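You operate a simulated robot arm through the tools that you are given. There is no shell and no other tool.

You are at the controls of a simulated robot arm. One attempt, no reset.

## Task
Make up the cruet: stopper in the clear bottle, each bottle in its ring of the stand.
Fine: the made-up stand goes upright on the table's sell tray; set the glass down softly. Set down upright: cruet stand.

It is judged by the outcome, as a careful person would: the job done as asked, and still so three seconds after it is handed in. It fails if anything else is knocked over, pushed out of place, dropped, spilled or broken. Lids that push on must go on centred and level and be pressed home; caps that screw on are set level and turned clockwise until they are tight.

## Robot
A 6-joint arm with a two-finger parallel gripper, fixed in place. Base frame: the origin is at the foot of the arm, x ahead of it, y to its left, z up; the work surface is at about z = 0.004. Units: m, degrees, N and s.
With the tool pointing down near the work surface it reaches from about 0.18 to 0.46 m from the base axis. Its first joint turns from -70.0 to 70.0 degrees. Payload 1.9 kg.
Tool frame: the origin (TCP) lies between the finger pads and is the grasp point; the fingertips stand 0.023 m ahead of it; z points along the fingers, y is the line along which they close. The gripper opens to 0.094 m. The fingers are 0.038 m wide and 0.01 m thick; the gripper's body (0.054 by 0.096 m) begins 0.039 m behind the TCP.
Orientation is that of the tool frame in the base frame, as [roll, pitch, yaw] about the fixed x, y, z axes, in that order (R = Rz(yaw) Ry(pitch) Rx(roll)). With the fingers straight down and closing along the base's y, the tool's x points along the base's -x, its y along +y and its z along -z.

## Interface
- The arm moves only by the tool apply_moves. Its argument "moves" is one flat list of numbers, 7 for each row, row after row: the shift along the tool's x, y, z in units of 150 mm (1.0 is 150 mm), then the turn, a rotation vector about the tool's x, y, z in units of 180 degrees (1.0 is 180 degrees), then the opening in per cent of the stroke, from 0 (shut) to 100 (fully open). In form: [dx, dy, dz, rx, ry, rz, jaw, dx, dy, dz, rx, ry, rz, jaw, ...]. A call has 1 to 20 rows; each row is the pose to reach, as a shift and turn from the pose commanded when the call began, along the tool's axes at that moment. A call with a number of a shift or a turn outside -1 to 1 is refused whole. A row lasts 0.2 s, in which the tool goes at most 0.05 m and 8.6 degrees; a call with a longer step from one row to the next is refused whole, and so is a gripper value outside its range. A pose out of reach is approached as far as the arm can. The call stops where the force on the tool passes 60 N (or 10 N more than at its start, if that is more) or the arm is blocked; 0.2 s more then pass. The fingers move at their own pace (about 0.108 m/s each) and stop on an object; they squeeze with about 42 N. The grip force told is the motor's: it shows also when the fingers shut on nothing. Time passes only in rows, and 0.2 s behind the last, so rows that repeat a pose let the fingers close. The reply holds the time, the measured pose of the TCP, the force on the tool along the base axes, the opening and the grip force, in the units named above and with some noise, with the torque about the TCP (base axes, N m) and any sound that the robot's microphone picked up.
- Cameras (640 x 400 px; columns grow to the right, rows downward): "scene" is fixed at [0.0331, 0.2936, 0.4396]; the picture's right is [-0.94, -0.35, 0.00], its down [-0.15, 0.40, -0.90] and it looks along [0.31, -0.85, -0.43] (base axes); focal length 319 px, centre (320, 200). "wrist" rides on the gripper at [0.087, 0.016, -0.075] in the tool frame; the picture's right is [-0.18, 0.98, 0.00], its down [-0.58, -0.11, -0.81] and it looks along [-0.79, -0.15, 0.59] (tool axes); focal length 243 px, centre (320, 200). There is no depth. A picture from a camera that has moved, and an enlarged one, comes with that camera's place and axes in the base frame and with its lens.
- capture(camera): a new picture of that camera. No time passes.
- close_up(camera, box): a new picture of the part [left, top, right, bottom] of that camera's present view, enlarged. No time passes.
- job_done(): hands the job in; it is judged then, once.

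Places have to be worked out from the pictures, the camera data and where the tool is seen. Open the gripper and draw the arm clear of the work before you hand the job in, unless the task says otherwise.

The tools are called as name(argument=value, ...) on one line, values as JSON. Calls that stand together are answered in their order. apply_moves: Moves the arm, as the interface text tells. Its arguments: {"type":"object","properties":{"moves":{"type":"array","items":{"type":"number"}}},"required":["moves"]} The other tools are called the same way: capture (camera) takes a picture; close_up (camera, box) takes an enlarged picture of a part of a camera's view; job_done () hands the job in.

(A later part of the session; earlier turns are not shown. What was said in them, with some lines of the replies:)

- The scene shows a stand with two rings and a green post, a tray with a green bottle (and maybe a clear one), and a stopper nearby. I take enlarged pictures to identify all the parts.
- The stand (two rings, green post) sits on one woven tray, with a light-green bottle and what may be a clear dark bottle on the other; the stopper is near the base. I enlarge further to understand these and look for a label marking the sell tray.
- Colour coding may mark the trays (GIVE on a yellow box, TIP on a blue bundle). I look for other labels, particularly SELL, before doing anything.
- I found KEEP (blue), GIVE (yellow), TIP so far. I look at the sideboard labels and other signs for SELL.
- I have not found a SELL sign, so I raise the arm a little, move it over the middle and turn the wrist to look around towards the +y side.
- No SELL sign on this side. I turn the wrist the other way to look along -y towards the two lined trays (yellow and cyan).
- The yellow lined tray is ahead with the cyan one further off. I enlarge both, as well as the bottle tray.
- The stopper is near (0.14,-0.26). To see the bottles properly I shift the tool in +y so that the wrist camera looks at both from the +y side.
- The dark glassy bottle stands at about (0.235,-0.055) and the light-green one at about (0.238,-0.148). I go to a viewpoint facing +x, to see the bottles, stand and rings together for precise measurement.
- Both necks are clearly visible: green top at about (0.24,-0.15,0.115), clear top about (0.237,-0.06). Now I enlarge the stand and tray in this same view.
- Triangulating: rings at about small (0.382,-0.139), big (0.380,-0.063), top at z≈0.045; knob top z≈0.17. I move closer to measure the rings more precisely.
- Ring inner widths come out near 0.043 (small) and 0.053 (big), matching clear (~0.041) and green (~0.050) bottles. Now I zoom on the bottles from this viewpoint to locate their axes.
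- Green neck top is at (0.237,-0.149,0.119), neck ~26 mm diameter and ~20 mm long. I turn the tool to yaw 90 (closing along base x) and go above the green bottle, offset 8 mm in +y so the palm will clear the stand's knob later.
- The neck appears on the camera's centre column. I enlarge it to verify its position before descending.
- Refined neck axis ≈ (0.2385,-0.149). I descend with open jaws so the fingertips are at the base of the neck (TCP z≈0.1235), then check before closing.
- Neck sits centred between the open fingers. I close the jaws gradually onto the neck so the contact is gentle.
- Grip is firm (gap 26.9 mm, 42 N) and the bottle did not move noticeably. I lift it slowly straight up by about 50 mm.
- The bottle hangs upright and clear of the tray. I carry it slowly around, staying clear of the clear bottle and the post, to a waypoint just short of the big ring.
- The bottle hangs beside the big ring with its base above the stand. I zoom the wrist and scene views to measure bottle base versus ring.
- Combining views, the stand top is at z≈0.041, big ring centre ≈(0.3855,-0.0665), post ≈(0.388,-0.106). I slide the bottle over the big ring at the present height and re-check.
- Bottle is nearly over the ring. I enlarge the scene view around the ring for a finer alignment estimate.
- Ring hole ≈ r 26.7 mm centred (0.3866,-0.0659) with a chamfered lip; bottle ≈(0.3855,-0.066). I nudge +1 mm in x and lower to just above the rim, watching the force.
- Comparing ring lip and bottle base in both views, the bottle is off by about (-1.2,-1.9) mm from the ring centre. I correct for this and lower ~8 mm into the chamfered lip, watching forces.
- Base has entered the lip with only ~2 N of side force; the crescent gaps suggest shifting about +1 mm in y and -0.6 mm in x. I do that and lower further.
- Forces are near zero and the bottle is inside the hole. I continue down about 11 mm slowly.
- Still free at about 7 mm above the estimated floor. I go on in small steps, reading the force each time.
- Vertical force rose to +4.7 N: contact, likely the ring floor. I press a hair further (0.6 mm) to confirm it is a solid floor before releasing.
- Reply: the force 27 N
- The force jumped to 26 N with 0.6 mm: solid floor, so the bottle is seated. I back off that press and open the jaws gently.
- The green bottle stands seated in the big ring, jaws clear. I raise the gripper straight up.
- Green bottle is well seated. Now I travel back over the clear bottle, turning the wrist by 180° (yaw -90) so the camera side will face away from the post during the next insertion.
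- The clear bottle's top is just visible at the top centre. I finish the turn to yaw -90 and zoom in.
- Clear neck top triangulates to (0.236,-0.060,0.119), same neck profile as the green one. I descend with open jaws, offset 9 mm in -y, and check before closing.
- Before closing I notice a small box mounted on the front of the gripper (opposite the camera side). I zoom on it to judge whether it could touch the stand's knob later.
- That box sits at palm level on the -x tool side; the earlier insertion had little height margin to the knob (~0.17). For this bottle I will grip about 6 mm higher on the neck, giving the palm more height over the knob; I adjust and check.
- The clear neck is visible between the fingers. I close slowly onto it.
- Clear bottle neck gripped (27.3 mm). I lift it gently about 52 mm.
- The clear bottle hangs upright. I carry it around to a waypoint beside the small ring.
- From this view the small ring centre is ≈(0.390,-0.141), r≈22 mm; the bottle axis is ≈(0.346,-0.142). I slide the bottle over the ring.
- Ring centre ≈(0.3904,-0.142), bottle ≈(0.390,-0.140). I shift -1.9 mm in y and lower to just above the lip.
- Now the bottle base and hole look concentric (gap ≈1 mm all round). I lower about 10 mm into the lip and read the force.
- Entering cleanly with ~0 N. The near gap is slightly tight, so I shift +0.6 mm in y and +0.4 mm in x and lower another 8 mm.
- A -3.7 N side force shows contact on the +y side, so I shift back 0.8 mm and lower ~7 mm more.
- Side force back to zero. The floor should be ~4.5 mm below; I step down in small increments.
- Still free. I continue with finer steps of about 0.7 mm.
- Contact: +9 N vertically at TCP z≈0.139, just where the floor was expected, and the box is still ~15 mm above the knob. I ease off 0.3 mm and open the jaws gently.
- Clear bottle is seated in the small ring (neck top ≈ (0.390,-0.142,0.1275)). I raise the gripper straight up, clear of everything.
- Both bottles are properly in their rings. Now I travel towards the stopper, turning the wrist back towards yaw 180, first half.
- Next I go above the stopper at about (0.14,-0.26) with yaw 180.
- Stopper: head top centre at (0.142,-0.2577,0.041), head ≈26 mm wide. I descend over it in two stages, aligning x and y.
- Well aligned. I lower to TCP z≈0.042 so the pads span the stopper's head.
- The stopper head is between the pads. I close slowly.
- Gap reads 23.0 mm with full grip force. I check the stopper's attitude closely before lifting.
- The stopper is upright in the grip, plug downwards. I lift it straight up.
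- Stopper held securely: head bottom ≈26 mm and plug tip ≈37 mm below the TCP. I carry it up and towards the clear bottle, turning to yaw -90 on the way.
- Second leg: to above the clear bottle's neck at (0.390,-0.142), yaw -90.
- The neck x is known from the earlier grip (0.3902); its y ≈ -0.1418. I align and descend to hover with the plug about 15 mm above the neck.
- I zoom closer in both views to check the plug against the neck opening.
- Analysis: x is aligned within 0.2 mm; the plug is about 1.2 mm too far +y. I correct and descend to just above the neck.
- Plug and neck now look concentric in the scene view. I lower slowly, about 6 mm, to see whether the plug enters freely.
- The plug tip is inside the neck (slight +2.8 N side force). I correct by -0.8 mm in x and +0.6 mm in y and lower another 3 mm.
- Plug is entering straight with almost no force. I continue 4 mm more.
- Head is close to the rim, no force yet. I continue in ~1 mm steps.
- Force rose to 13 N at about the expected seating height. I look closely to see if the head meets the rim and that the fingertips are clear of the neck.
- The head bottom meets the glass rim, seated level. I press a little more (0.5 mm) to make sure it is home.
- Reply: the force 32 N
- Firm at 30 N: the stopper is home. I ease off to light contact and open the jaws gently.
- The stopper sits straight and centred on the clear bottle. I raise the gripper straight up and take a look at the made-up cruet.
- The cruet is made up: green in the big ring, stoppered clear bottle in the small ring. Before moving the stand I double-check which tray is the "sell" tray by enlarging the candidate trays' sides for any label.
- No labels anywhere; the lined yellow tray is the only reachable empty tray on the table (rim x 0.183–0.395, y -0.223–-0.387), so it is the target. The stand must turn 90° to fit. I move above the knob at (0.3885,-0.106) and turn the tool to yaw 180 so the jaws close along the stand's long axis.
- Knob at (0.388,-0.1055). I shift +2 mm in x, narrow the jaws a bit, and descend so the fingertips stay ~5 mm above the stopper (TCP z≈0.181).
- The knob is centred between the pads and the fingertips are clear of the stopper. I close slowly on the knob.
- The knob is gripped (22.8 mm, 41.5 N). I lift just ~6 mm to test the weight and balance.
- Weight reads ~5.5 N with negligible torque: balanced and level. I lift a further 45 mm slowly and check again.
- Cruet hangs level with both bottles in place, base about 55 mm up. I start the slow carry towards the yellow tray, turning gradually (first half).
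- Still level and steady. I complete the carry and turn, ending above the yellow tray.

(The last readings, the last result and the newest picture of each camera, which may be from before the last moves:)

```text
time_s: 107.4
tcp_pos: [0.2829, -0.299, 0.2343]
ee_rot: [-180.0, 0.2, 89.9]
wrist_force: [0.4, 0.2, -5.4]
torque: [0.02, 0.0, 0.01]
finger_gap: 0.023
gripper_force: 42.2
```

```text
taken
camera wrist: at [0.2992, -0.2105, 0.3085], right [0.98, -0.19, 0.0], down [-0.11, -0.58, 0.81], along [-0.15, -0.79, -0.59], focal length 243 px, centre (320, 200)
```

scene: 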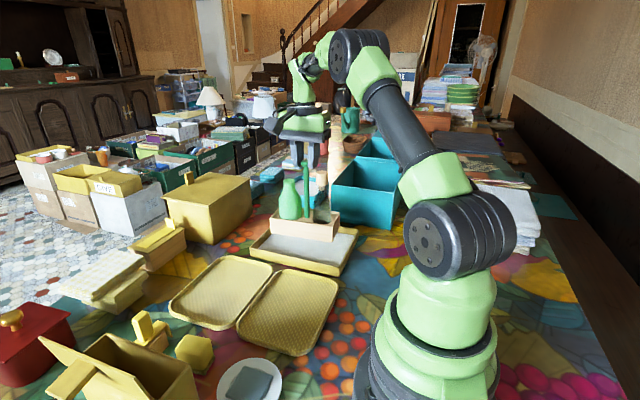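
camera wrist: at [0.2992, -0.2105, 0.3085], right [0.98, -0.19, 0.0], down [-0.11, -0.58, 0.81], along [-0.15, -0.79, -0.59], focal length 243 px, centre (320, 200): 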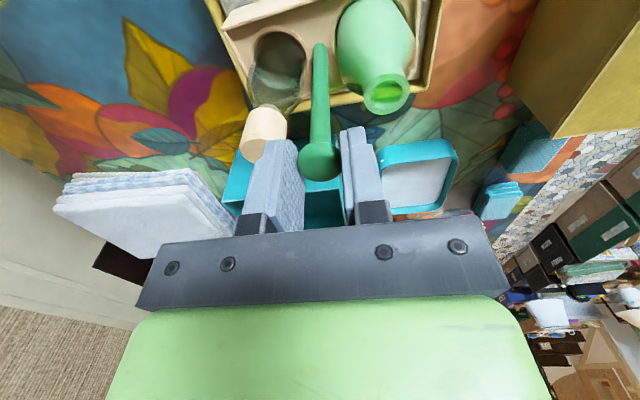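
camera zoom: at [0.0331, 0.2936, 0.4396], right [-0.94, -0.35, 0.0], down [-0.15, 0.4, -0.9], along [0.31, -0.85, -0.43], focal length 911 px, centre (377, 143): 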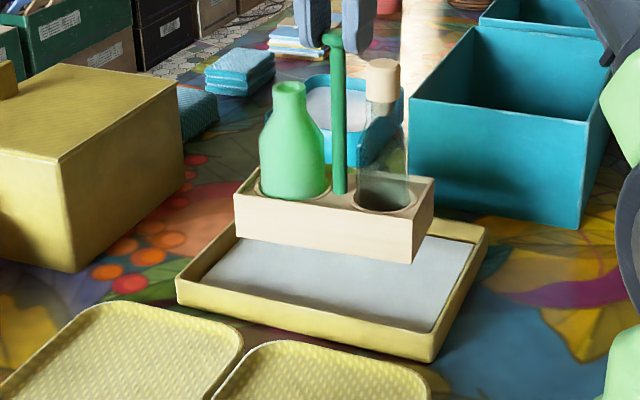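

The cruet is above the tray, level. I enlarge to check its alignment relative to the tray before lowering.

close_up(camera="scene", box=[275, 190, 385, 280])

close_up(camera="scene", box=[240, 190, 350, 280])

close_up(camera="wrist", box=[190, 0, 450, 140])

```text
4.44 times, centred on (330, 235) of scene
camera zoom: at [0.0331, 0.2936, 0.4396], right [-0.94, -0.35, 0.0], down [-0.15, 0.4, -0.9], along [0.31, -0.85, -0.43], focal length 1417 px, centre (276, 44)
```

zoom: 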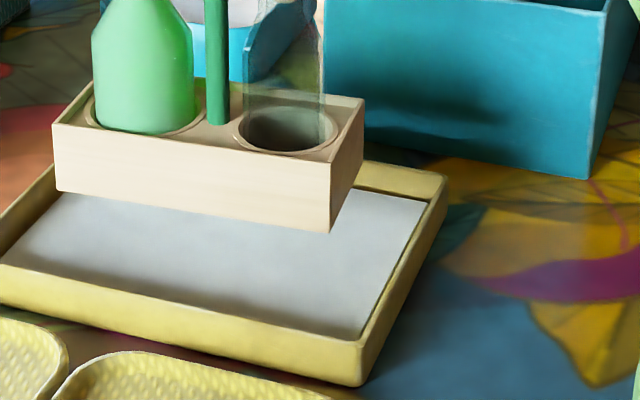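

```text
4.44 times, centred on (295, 235) of scene
camera zoom: at [0.0331, 0.2936, 0.4396], right [-0.94, -0.35, 0.0], down [-0.15, 0.4, -0.9], along [0.31, -0.85, -0.43], focal length 1417 px, centre (431, 44)
```

zoom: 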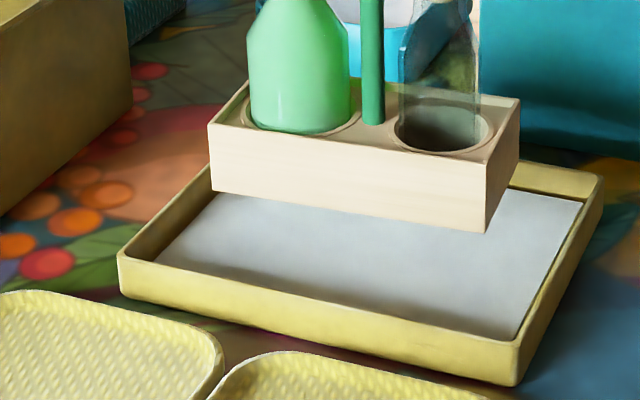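

```text
2.46 times, centred on (320, 70) of wrist
camera zoom: at [0.2992, -0.2105, 0.3085], right [0.98, -0.19, 0.0], down [-0.11, -0.58, 0.81], along [-0.15, -0.79, -0.59], focal length 597 px, centre (320, 520)
```

zoom: 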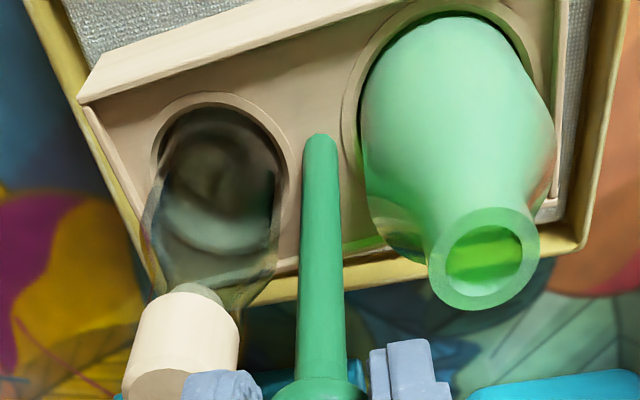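

Stand is about 4–5° off the tray's axis and slightly forward. I correct the yaw by 4°, shift +5 mm in x and -10 mm in y, then lower slowly to about 8 mm above the tray floor.

apply_moves(moves=[-0.012, 0.006, 0, 0, 0, 0.004, 5, -0.03, 0.015, 0, 0, 0, 0.01, 5, -0.05, 0.025, 0, 0, 0, 0.017, 5, -0.063, 0.031, 0, 0, 0, 0.022, 5, -0.067, 0.033, 0, 0, 0, 0.023, 5, -0.067, 0.033, 0.015, 0, 0, 0.023, 5, -0.067, 0.033, 0.037, 0, 0, 0.023, 5, -0.067, 0.033, 0.06, 0, 0, 0.023, 5, -0.067, 0.033, 0.085, 0, 0, 0.023, 5, -0.067, 0.033, 0.11, 0, 0, 0.023, 5, -0.067, 0.033, 0.135, 0, 0, 0.023, 5, -0.067, 0.033, 0.16, 0, 0, 0.023, 5, -0.067, 0.033, 0.185, 0, 0, 0.023, 5, -0.067, 0.033, 0.21, 0, 0, 0.023, 5, -0.067, 0.033, 0.235, 0, 0, 0.023, 5, -0.067, 0.033, 0.257, 0, 0, 0.023, 5, -0.067, 0.033, 0.272, 0, 0, 0.023, 5, -0.067, 0.033, 0.277, 0, 0, 0.023, 5, -0.067, 0.033, 0.277, 0, 0, 0.023, 5])

close_up(camera="scene", box=[240, 170, 370, 280])

capture(camera="wrist")

```text
time_s: 111.4
tcp_pos: [0.2883, -0.3085, 0.1915]
ee_rot: [180.0, 0.1, 85.8]
wrist_force: [-0.4, 0.2, -6.2]
torque: [-0.01, 0.03, 0.02]
finger_gap: 0.0228
gripper_force: 41.9
```

```text
3.64 times, centred on (305, 225) of scene
camera zoom: at [0.0331, 0.2936, 0.4396], right [-0.94, -0.35, 0.0], down [-0.15, 0.4, -0.9], along [0.31, -0.85, -0.43], focal length 1159 px, centre (374, 109)
```

zoom: 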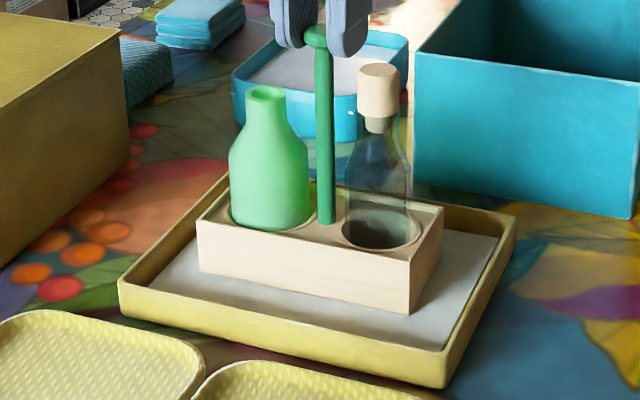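

```text
taken
camera wrist: at [0.3105, -0.2211, 0.2662], right [0.97, -0.26, 0.0], down [-0.15, -0.57, 0.81], along [-0.21, -0.78, -0.59], focal length 243 px, centre (320, 200)
```

wrist: 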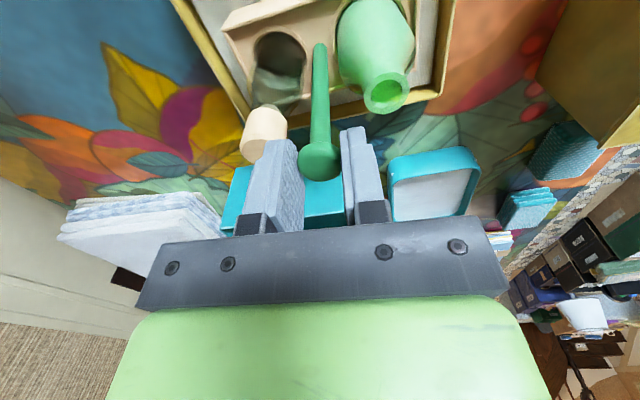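

The stand is inside the tray outline, parallel to it, and just above the liner. I lower 5 mm more, slowly.

apply_moves(moves=[0, 0, 0.008, 0, 0, 0, 5, 0, 0, 0.016, 0, 0, 0, 5, 0, 0, 0.024, 0, 0, 0, 5, 0, 0, 0.03, 0, 0, 0, 5, 0, 0, 0.03, 0, 0, 0, 5])

close_up(camera="scene", box=[260, 210, 370, 280])

```text
time_s: 112.6
tcp_pos: [0.2888, -0.3086, 0.1904]
ee_rot: [179.6, 0.4, 85.9]
wrist_force: [-6.3, 8.3, 42.4]
torque: [-0.23, 0.54, -0.1]
finger_gap: 0.0231
gripper_force: 42.3
```

```text
5.71 times, centred on (315, 245) of scene
camera zoom: at [0.033, 0.2937, 0.4395], right [-0.94, -0.35, 0.0], down [-0.15, 0.4, -0.9], along [0.31, -0.85, -0.43], focal length 1822 px, centre (349, -57)
```

zoom: 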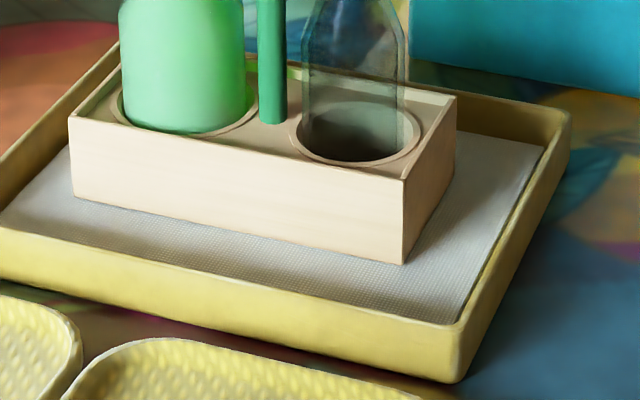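

Contact came earlier than I expected (liner is higher): 42 N press. I immediately ease back up about 3.5 mm of command to unload.

apply_moves(moves=[0, 0, -0.012, 0, 0, 0, 5, 0, 0, -0.022, 0, 0, 0, 5, 0, 0, -0.022, 0, 0, 0, 5])

close_up(camera="scene", box=[240, 170, 370, 280])

```text
time_s: 113.4
tcp_pos: [0.2886, -0.3088, 0.1906]
ee_rot: [-179.9, -0.1, 85.7]
wrist_force: [-0.1, -1.2, -2.0]
torque: [-0.42, -0.28, -0.07]
finger_gap: 0.0229
gripper_force: 41.7
```

```text
3.64 times, centred on (305, 225) of scene
camera zoom: at [0.0331, 0.2936, 0.4396], right [-0.94, -0.35, 0.0], down [-0.15, 0.4, -0.9], along [0.31, -0.85, -0.43], focal length 1159 px, centre (374, 109)
```

zoom: 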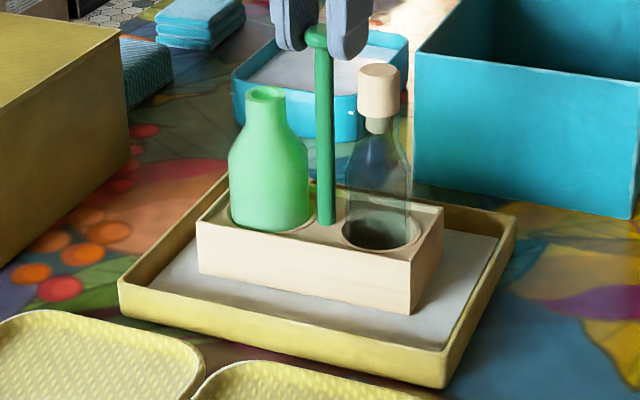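

Now -2 N (mostly unloaded, stand resting lightly on the liner). I lower a hair so its full weight is on the tray.

apply_moves(moves=[0, 0, 0.003, 0, 0, 0, 5, 0, 0, 0.003, 0, 0, 0, 5])

close_up(camera="scene", box=[260, 210, 370, 280])

capture(camera="wrist")

```text
time_s: 114.0
tcp_pos: [0.2873, -0.3073, 0.1901]
ee_rot: [180.0, 0.1, 85.9]
wrist_force: [0.2, -0.4, -5.4]
torque: [0.03, 0.0, -0.01]
finger_gap: 0.0227
gripper_force: 42.3
```

```text
5.71 times, centred on (315, 245) of scene
camera zoom: at [0.0331, 0.2936, 0.4396], right [-0.94, -0.35, 0.0], down [-0.15, 0.4, -0.9], along [0.31, -0.85, -0.43], focal length 1822 px, centre (349, -57)
```

zoom: 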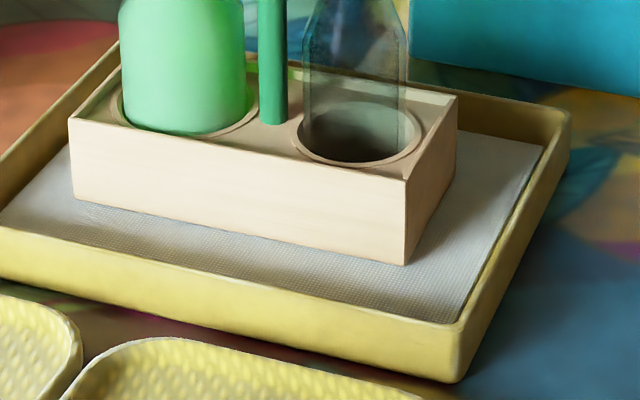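

```text
taken
camera wrist: at [0.3104, -0.2212, 0.265], right [0.97, -0.26, 0.0], down [-0.15, -0.57, 0.81], along [-0.21, -0.78, -0.59], focal length 243 px, centre (320, 200)
```

wrist: 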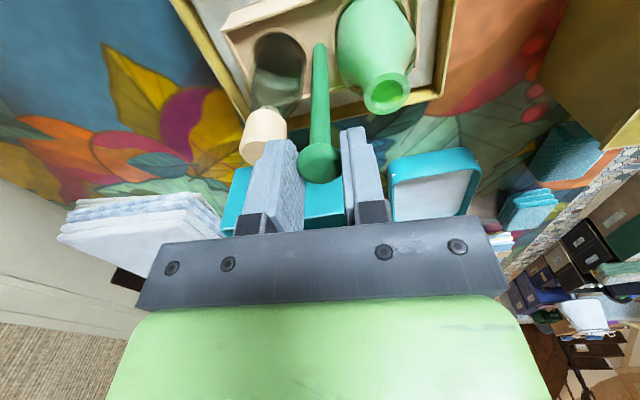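

The reading shows it still hangs (-5.4 N), so the floor is only slightly below. I go down in 0.5 mm steps.

apply_moves(moves=[0, 0, 0.003, 0, 0, 0, 5, 0, 0, 0.003, 0, 0, 0, 5, 0, 0, 0.003, 0, 0, 0, 5])

```text
time_s: 114.8
tcp_pos: [0.2894, -0.309, 0.1912]
ee_rot: [179.9, 0.1, 85.7]
wrist_force: [0.3, -0.4, -6.0]
torque: [0.01, 0.01, -0.01]
finger_gap: 0.0227
gripper_force: 41.7
```

apply_moves(moves=[0, 0, 0.004, 0, 0, 0, 5, 0, 0, 0.004, 0, 0, 0, 5, 0, 0, 0.004, 0, 0, 0, 5])

close_up(camera="wrist", box=[190, 0, 450, 140])

```text
time_s: 115.6
tcp_pos: [0.2887, -0.3089, 0.19]
ee_rot: [-180.0, 0.0, 85.8]
wrist_force: [0.2, -0.2, -5.4]
torque: [0.01, 0.04, 0.01]
finger_gap: 0.0227
gripper_force: 42.6
```

```text
2.46 times, centred on (320, 70) of wrist
camera zoom: at [0.3112, -0.2219, 0.2649], right [0.97, -0.26, 0.0], down [-0.15, -0.57, 0.81], along [-0.21, -0.78, -0.59], focal length 597 px, centre (320, 520)
```

zoom: 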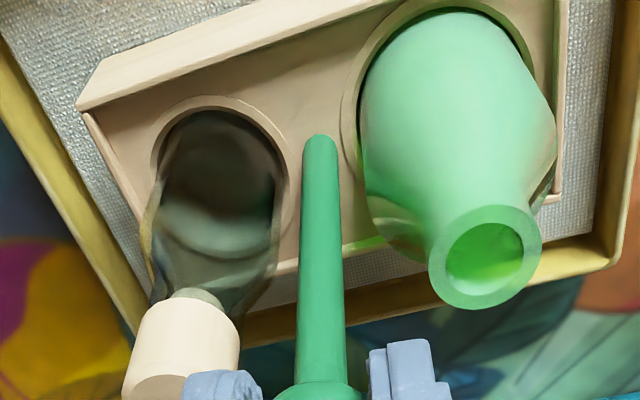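

apply_moves(moves=[0, 0, 0.004, 0, 0, 0, 5, 0, 0, 0.004, 0, 0, 0, 5, 0, 0, 0.004, 0, 0, 0, 5])

```text
time_s: 116.4
tcp_pos: [0.2869, -0.3084, 0.1901]
ee_rot: [-179.9, 0.1, 85.8]
wrist_force: [-0.5, -0.6, -7.0]
torque: [0.0, 0.06, 0.0]
finger_gap: 0.0229
gripper_force: 42.3
```

apply_moves(moves=[0, 0, 0.003, 0, 0, 0, 5, 0, 0, 0.003, 0, 0, 0, 5, 0, 0, 0.003, 0, 0, 0, 5])

close_up(camera="scene", box=[285, 230, 365, 280])

```text
time_s: 117.2
tcp_pos: [0.2877, -0.3091, 0.1894]
ee_rot: [179.9, 0.1, 85.9]
wrist_force: [3.1, -0.8, 5.7]
torque: [0.2, 0.23, -0.05]
finger_gap: 0.0229
gripper_force: 42.1
```

```text
8.00 times, centred on (325, 255) of scene
camera zoom: at [0.0331, 0.2936, 0.4396], right [-0.94, -0.35, 0.0], down [-0.15, 0.4, -0.9], along [0.31, -0.85, -0.43], focal length 2550 px, centre (280, -240)
```

zoom: 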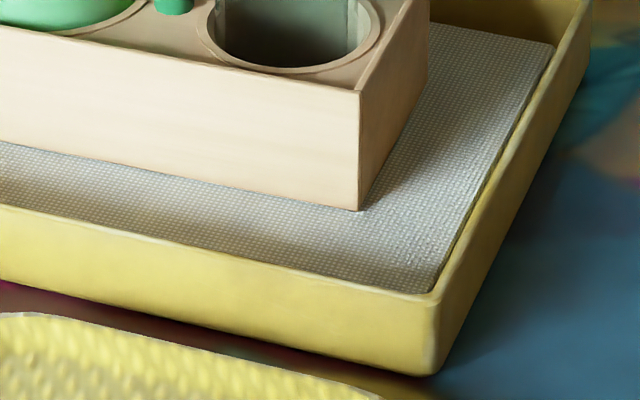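

The stand now rests on the liner (+11 N net). I open the jaws gradually to release the knob; the fingertips are above the stopper so there is room.

apply_moves(moves=[0, 0, -0.001, 0, 0, 0, 5, 0, 0, -0.001, 0, 0, 0, 24, 0, 0, -0.001, 0, 0, 0, 25, 0, 0, -0.001, 0, 0, 0, 27, 0, 0, -0.001, 0, 0, 0, 30, 0, 0, -0.001, 0, 0, 0, 34, 0, 0, -0.001, 0, 0, 0, 38, 0, 0, -0.001, 0, 0, 0, 44, 0, 0, -0.001, 0, 0, 0, 44])

close_up(camera="scene", box=[240, 170, 370, 280])

close_up(camera="wrist", box=[220, 60, 420, 220])

```text
time_s: 119.2
tcp_pos: [0.2884, -0.3091, 0.1897]
ee_rot: [-180.0, 0.2, 85.8]
wrist_force: [0.0, 0.3, -0.1]
torque: [0.01, -0.01, 0.0]
finger_gap: 0.0415
gripper_force: 0.0
```

```text
3.64 times, centred on (305, 225) of scene
camera zoom: at [0.0331, 0.2936, 0.4396], right [-0.94, -0.35, 0.0], down [-0.15, 0.4, -0.9], along [0.31, -0.85, -0.43], focal length 1159 px, centre (374, 109)
```

zoom: 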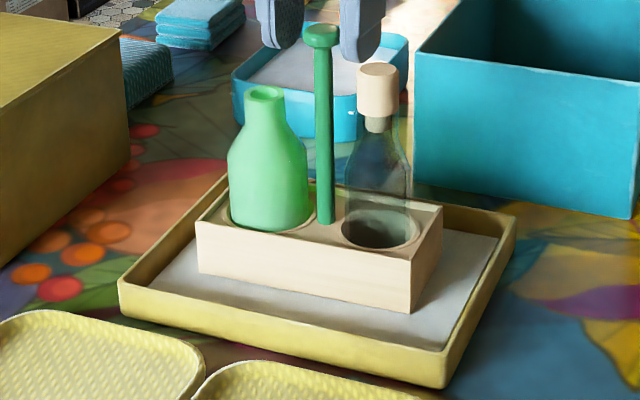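

```text
2.50 times, centred on (320, 140) of wrist
camera zoom: at [0.3111, -0.2215, 0.264], right [0.97, -0.26, 0.0], down [-0.15, -0.57, 0.81], along [-0.21, -0.78, -0.59], focal length 606 px, centre (320, 350)
```

zoom: 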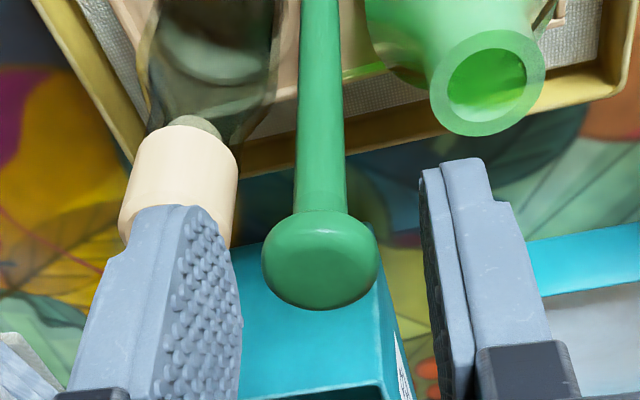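

Released; the cruet stands upright in the tray. I raise the gripper straight up slowly; I also notice a label on the cyan box to read afterwards.

apply_moves(moves=[0, 0, -0.02, 0, 0, 0, 44, 0, 0, -0.06, 0, 0, 0, 44, 0, 0, -0.12, 0, 0, 0, 44, 0, 0, -0.2, 0, 0, 0, 44, 0, 0, -0.3, 0, 0, 0, 44, 0, 0, -0.42, 0, 0, 0, 44, 0, 0, -0.54, 0, 0, 0, 44])

capture(camera="wrist")

close_up(camera="wrist", box=[240, 120, 400, 230])

capture(camera="scene")

```text
time_s: 120.8
tcp_pos: [0.2888, -0.3087, 0.2713]
ee_rot: [179.9, 0.2, 85.9]
wrist_force: [0.3, -0.4, 0.2]
torque: [-0.01, 0.01, -0.02]
finger_gap: 0.0416
gripper_force: 0.0
```

```text
taken
camera wrist: at [0.3102, -0.2211, 0.345], right [0.97, -0.26, 0.0], down [-0.15, -0.57, 0.81], along [-0.21, -0.78, -0.59], focal length 243 px, centre (320, 200)
```

wrist: 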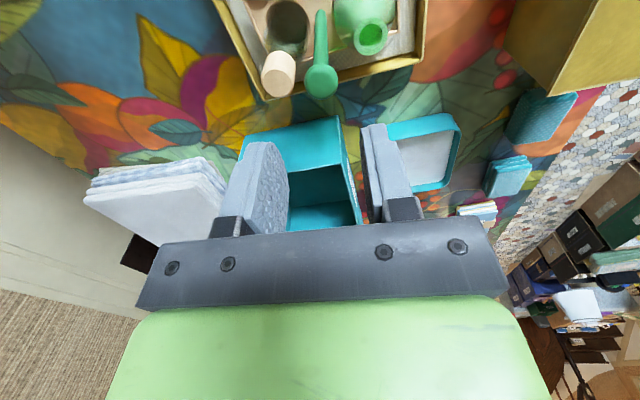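

```text
3.64 times, centred on (320, 175) of wrist
camera zoom: at [0.3102, -0.2211, 0.345], right [0.97, -0.26, 0.0], down [-0.15, -0.57, 0.81], along [-0.21, -0.78, -0.59], focal length 882 px, centre (320, 291)
```

zoom: 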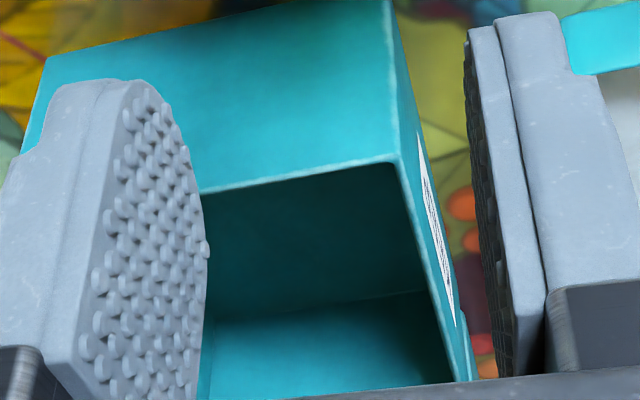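

```text
taken
```

scene: 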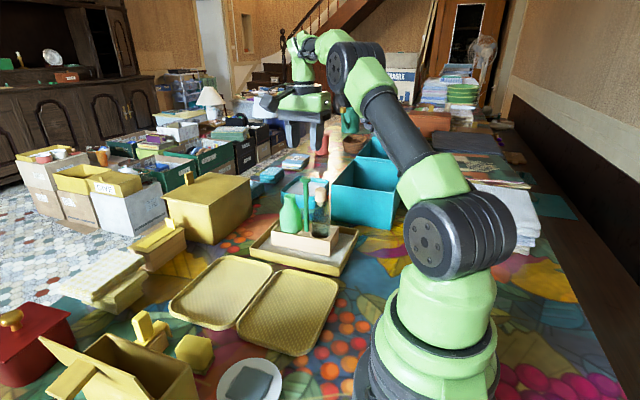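

The cruet stands cleanly in the tray. I move the arm away to +x/+y and angle the wrist camera to view the cruet and read the label on the cyan box side.

apply_moves(moves=[0.05, 0.03, -0.05, 0, 0, 0.0, 44, 0.15, 0.1, -0.1, 0, 0, 0.02, 44, 0.28, 0.19, -0.15, 0, 0, 0.04, 44, 0.41, 0.28, -0.2, 0, 0, 0.06, 44, 0.54, 0.37, -0.2, 0, 0, 0.08, 44, 0.67, 0.46, -0.2, 0, 0, 0.1, 44, 0.8, 0.56, -0.2, 0, 0, 0.12, 44, 0.9, 0.63, -0.2, 0, 0, 0.133, 44, 0.95, 0.667, -0.2, 0, 0, 0.133, 44])

capture(camera="wrist")

close_up(camera="scene", box=[230, 160, 370, 290])

```text
time_s: 122.8
tcp_pos: [0.3916, -0.1663, 0.2921]
ee_rot: [179.7, 0.0, 61.7]
wrist_force: [-0.8, -0.1, 0.8]
torque: [0.03, 0.0, -0.01]
finger_gap: 0.0414
gripper_force: 0.1
out of reach, approached as far as the arm can: row 7, 8, 9
```

```text
taken
camera wrist: at [0.4467, -0.0962, 0.3668], right [0.78, -0.63, 0.0], down [-0.38, -0.46, 0.8], along [-0.5, -0.63, -0.59], focal length 243 px, centre (320, 200)
```

wrist: 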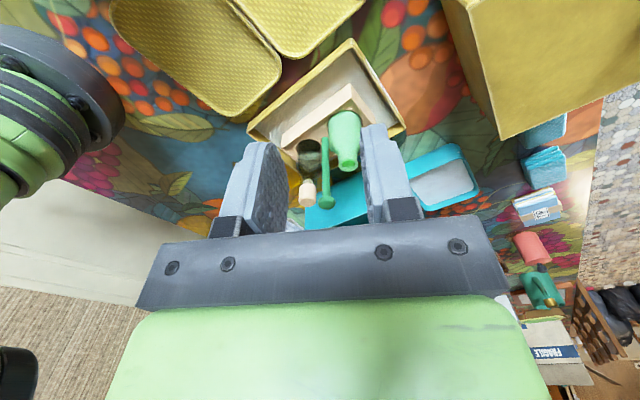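

```text
3.08 times, centred on (300, 225) of scene
camera zoom: at [0.0331, 0.2936, 0.4396], right [-0.94, -0.35, 0.0], down [-0.15, 0.4, -0.9], along [0.31, -0.85, -0.43], focal length 981 px, centre (382, 123)
```

zoom: 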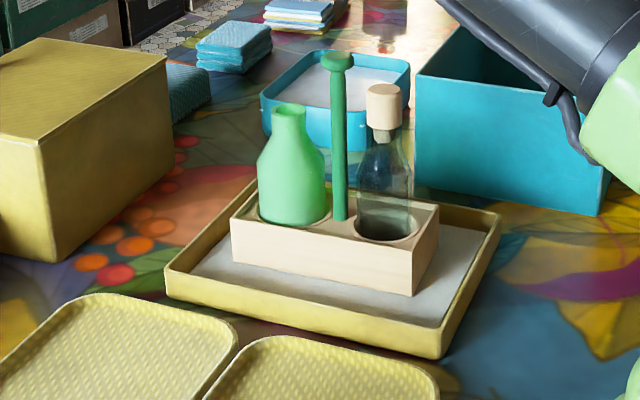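

The cruet stands upright with everything in place. I zoom on the cyan box and the cruet in the wrist view.

close_up(camera="wrist", box=[290, 140, 400, 230])

close_up(camera="wrist", box=[240, 40, 420, 210])

```text
4.44 times, centred on (345, 185) of wrist
camera zoom: at [0.4467, -0.0962, 0.3668], right [0.78, -0.63, 0.0], down [-0.38, -0.46, 0.8], along [-0.5, -0.63, -0.59], focal length 1078 px, centre (209, 267)
```

zoom: 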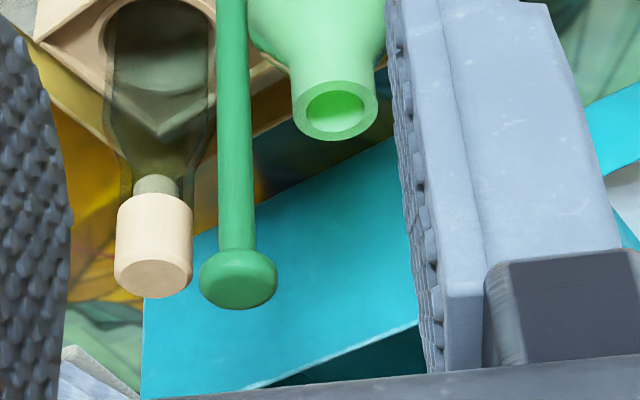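

```text
2.35 times, centred on (330, 125) of wrist
camera zoom: at [0.4467, -0.0962, 0.3668], right [0.78, -0.63, 0.0], down [-0.38, -0.46, 0.8], along [-0.5, -0.63, -0.59], focal length 571 px, centre (296, 376)
```

zoom: 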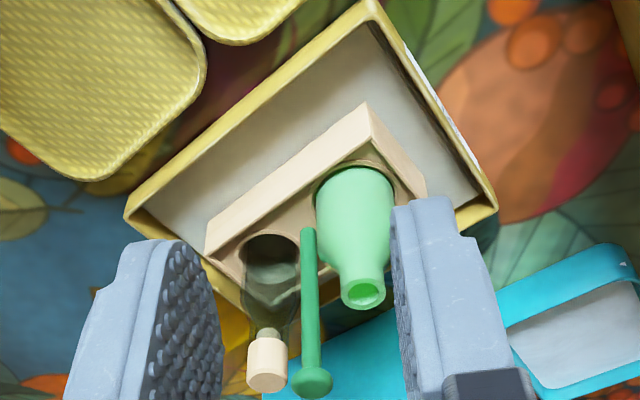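

There is a pale strip on the yellow tray's +x outer side that may be its label. I zoom in on it.

close_up(camera="wrist", box=[365, 65, 415, 125])

```text
6.67 times, centred on (390, 95) of wrist
camera zoom: at [0.4467, -0.0962, 0.3668], right [0.78, -0.63, 0.0], down [-0.38, -0.46, 0.8], along [-0.5, -0.63, -0.59], focal length 1618 px, centre (-147, 900)
```

zoom: 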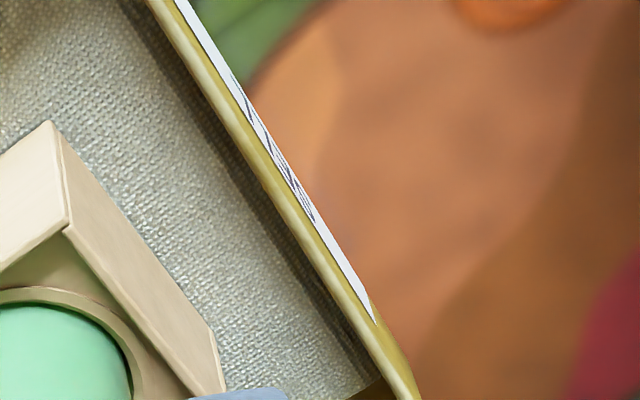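

There is a label, seen edge-on. I lower and turn the wrist (staying well away from the cruet, toward +x) to read it and confirm this is the sell tray.

apply_moves(moves=[0.01, 0.014, 0.08, 0, 0, 0.022, 44, 0.02, 0.028, 0.16, 0, 0, 0.044, 44, 0.03, 0.043, 0.25, 0, 0, 0.066, 44, 0.04, 0.057, 0.33, 0, 0, 0.088, 44, 0.05, 0.072, 0.42, 0, 0, 0.11, 44, 0.06, 0.086, 0.5, 0, 0, 0.132, 44, 0.07, 0.1, 0.58, 0, 0, 0.155, 44, 0.081, 0.115, 0.65, 0, 0, 0.178, 44])

capture(camera="wrist")

```text
time_s: 124.6
tcp_pos: [0.4103, -0.164, 0.1941]
ee_rot: [179.9, 0.0, 29.8]
wrist_force: [-0.4, -0.1, -0.3]
torque: [0.06, -0.03, 0.02]
finger_gap: 0.0412
gripper_force: 0.0
```

```text
taken
camera wrist: at [0.4933, -0.1336, 0.2684], right [0.33, -0.94, 0.0], down [-0.56, -0.19, 0.81], along [-0.76, -0.27, -0.59], focal length 243 px, centre (320, 200)
```

wrist: 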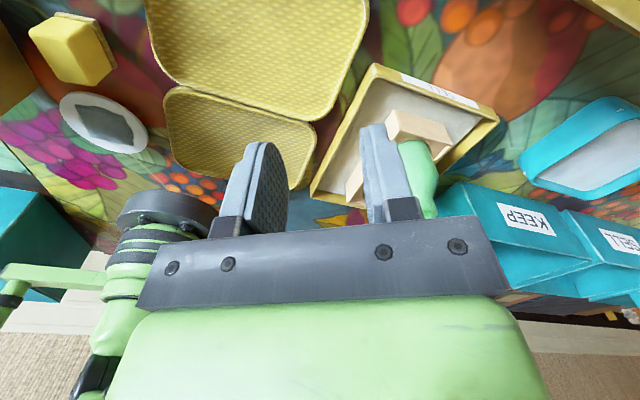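

The labels are now readable: the cyan boxes carry KEEP and another tag, and the yellow tray has one on its side. I zoom in on all of them.

close_up(camera="wrist", box=[380, 60, 500, 130])

close_up(camera="wrist", box=[480, 180, 640, 300])

close_up(camera="wrist", box=[300, 50, 500, 220])

```text
5.33 times, centred on (440, 95) of wrist
camera zoom: at [0.4933, -0.1336, 0.2684], right [0.33, -0.94, 0.0], down [-0.56, -0.19, 0.81], along [-0.76, -0.27, -0.59], focal length 1294 px, centre (-320, 760)
```

zoom: 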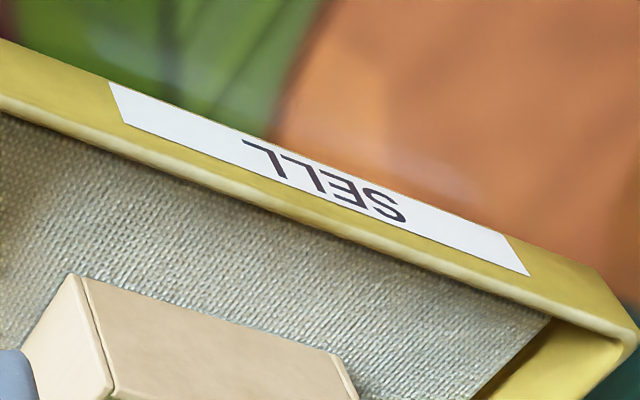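

```text
3.33 times, centred on (560, 240) of wrist
camera zoom: at [0.4933, -0.1336, 0.2684], right [0.33, -0.94, 0.0], down [-0.56, -0.19, 0.81], along [-0.76, -0.27, -0.59], focal length 809 px, centre (-480, 67)
```

zoom: 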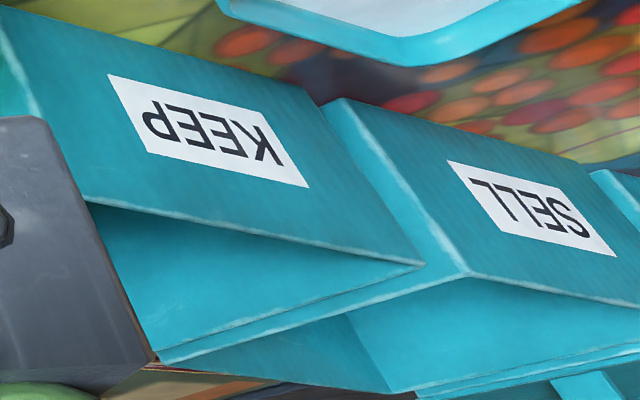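

```text
2.35 times, centred on (400, 135) of wrist
camera zoom: at [0.4933, -0.1336, 0.2684], right [0.33, -0.94, 0.0], down [-0.56, -0.19, 0.81], along [-0.76, -0.27, -0.59], focal length 571 px, centre (132, 353)
```

zoom: 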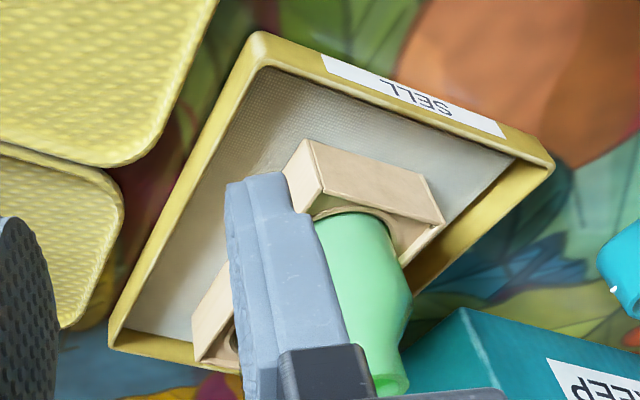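

The yellow tray is labelled SELL, so the placement is right. I open the gripper and draw the arm up and away towards +y, then make a final check.

apply_moves(moves=[0, -0.03, -0.12, 0, 0, 0, 44, -0.01, -0.1, -0.25, 0, 0, 0, 44, -0.02, -0.22, -0.38, 0, 0, 0, 60, -0.03, -0.36, -0.5, 0, 0, 0, 80, -0.04, -0.5, -0.6, 0, 0, 0, 100, -0.05, -0.64, -0.7, 0, 0, 0, 100, -0.06, -0.78, -0.78, 0, 0, 0, 100, -0.062, -0.9, -0.8, 0, 0, 0, 100, -0.062, -0.96, -0.8, 0, 0, 0, 100, -0.062, -0.96, -0.8, 0, 0, 0, 100])

capture(camera="scene")

close_up(camera="scene", box=[235, 165, 365, 285])

close_up(camera="scene", box=[280, 170, 335, 240])

```text
time_s: 126.8
tcp_pos: [0.333, -0.043, 0.3137]
ee_rot: [179.9, 0.0, 29.8]
wrist_force: [-0.5, -0.4, 0.6]
torque: [-0.01, -0.01, 0.03]
finger_gap: 0.0939
gripper_force: 0.0
```

```text
taken
```

scene: 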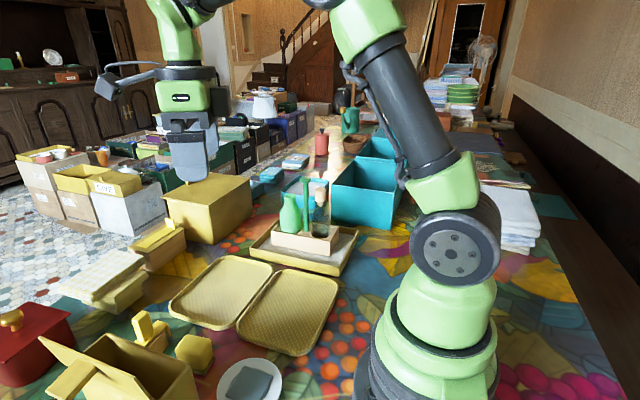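

```text
3.33 times, centred on (300, 225) of scene
camera zoom: at [0.0331, 0.2936, 0.4396], right [-0.94, -0.35, 0.0], down [-0.15, 0.4, -0.9], along [0.31, -0.85, -0.43], focal length 1063 px, centre (387, 117)
```

zoom: 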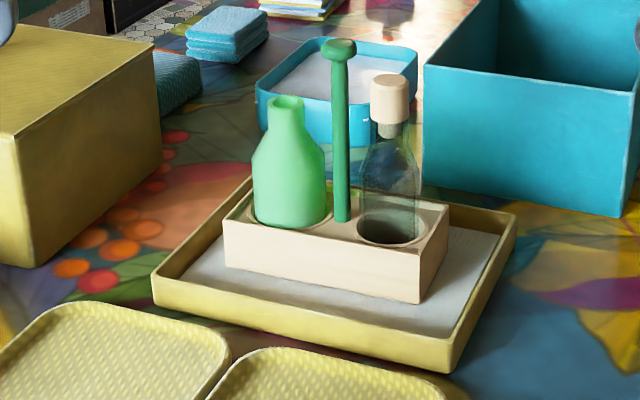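

```text
5.71 times, centred on (308, 205) of scene
camera zoom: at [0.0331, 0.2936, 0.4396], right [-0.94, -0.35, 0.0], down [-0.15, 0.4, -0.9], along [0.31, -0.85, -0.43], focal length 1822 px, centre (391, 171)
```

zoom: 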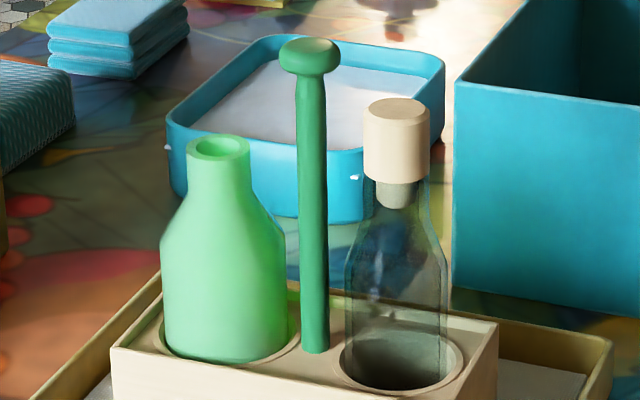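

Everything stands upright and the surroundings are undisturbed. One last close look at the stopper seating and the bottles in the rings.

close_up(camera="scene", box=[305, 180, 335, 215])

close_up(camera="scene", box=[280, 205, 345, 250])

```text
11.43 times, centred on (320, 198) of scene
camera zoom: at [0.0331, 0.2936, 0.4396], right [-0.94, -0.35, 0.0], down [-0.15, 0.4, -0.9], along [0.31, -0.85, -0.43], focal length 3643 px, centre (320, 229)
```

zoom: 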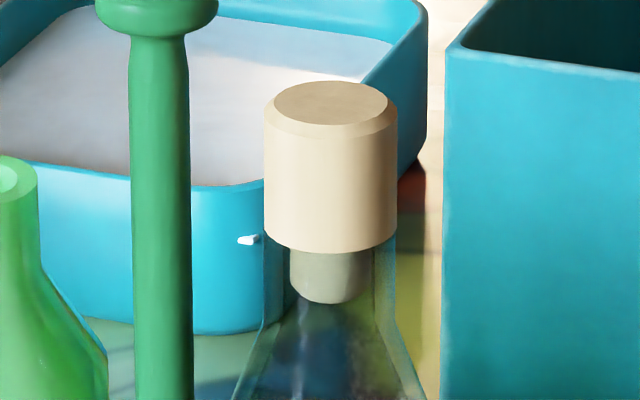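

```text
8.89 times, centred on (312, 228) of scene
camera zoom: at [0.0331, 0.2936, 0.4396], right [-0.94, -0.35, 0.0], down [-0.15, 0.4, -0.9], along [0.31, -0.85, -0.43], focal length 2834 px, centre (387, -44)
```

zoom: 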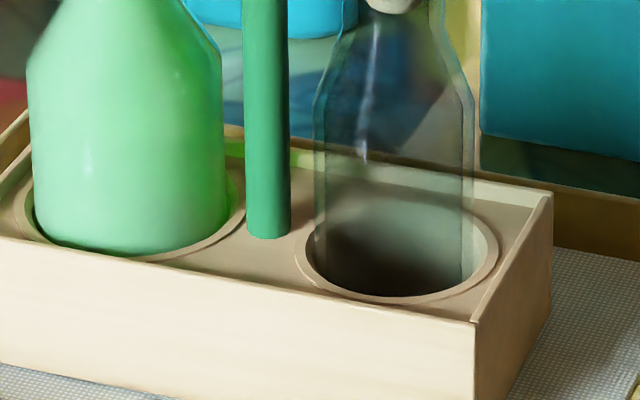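

The stopper sits level and home on the clear bottle. Both bottles are seated in their rings, and the cruet is upright on the tray marked SELL. The gripper is open and clear, so I hand the job in.

job_done()

```text
The job is handed in.
```

The cruet is made up and standing upright on the SELL tray, and I have handed the job in.

- **Bottles:** the green bottle is in the big ring and the clear bottle is in the small ring. Both were lowered gently and rest on the ring floors.
- **Stopper:** it is in the clear bottle, centred and level, pressed home to about 30 N.
- **Tray:** the yellow tray's label faces away from the arm. I placed the cruet there because it was the only reachable empty tray, then read the label afterwards, and it says SELL.
- **Set-down:** the tray's liner was higher than I expected, so the stand touched down early and was pressed with about 42 N. I backed off and set it down again lightly. Nothing looks shifted or damaged.

The gripper is open and the arm is clear of the work. Nothing else appears to have moved in the last pictures.
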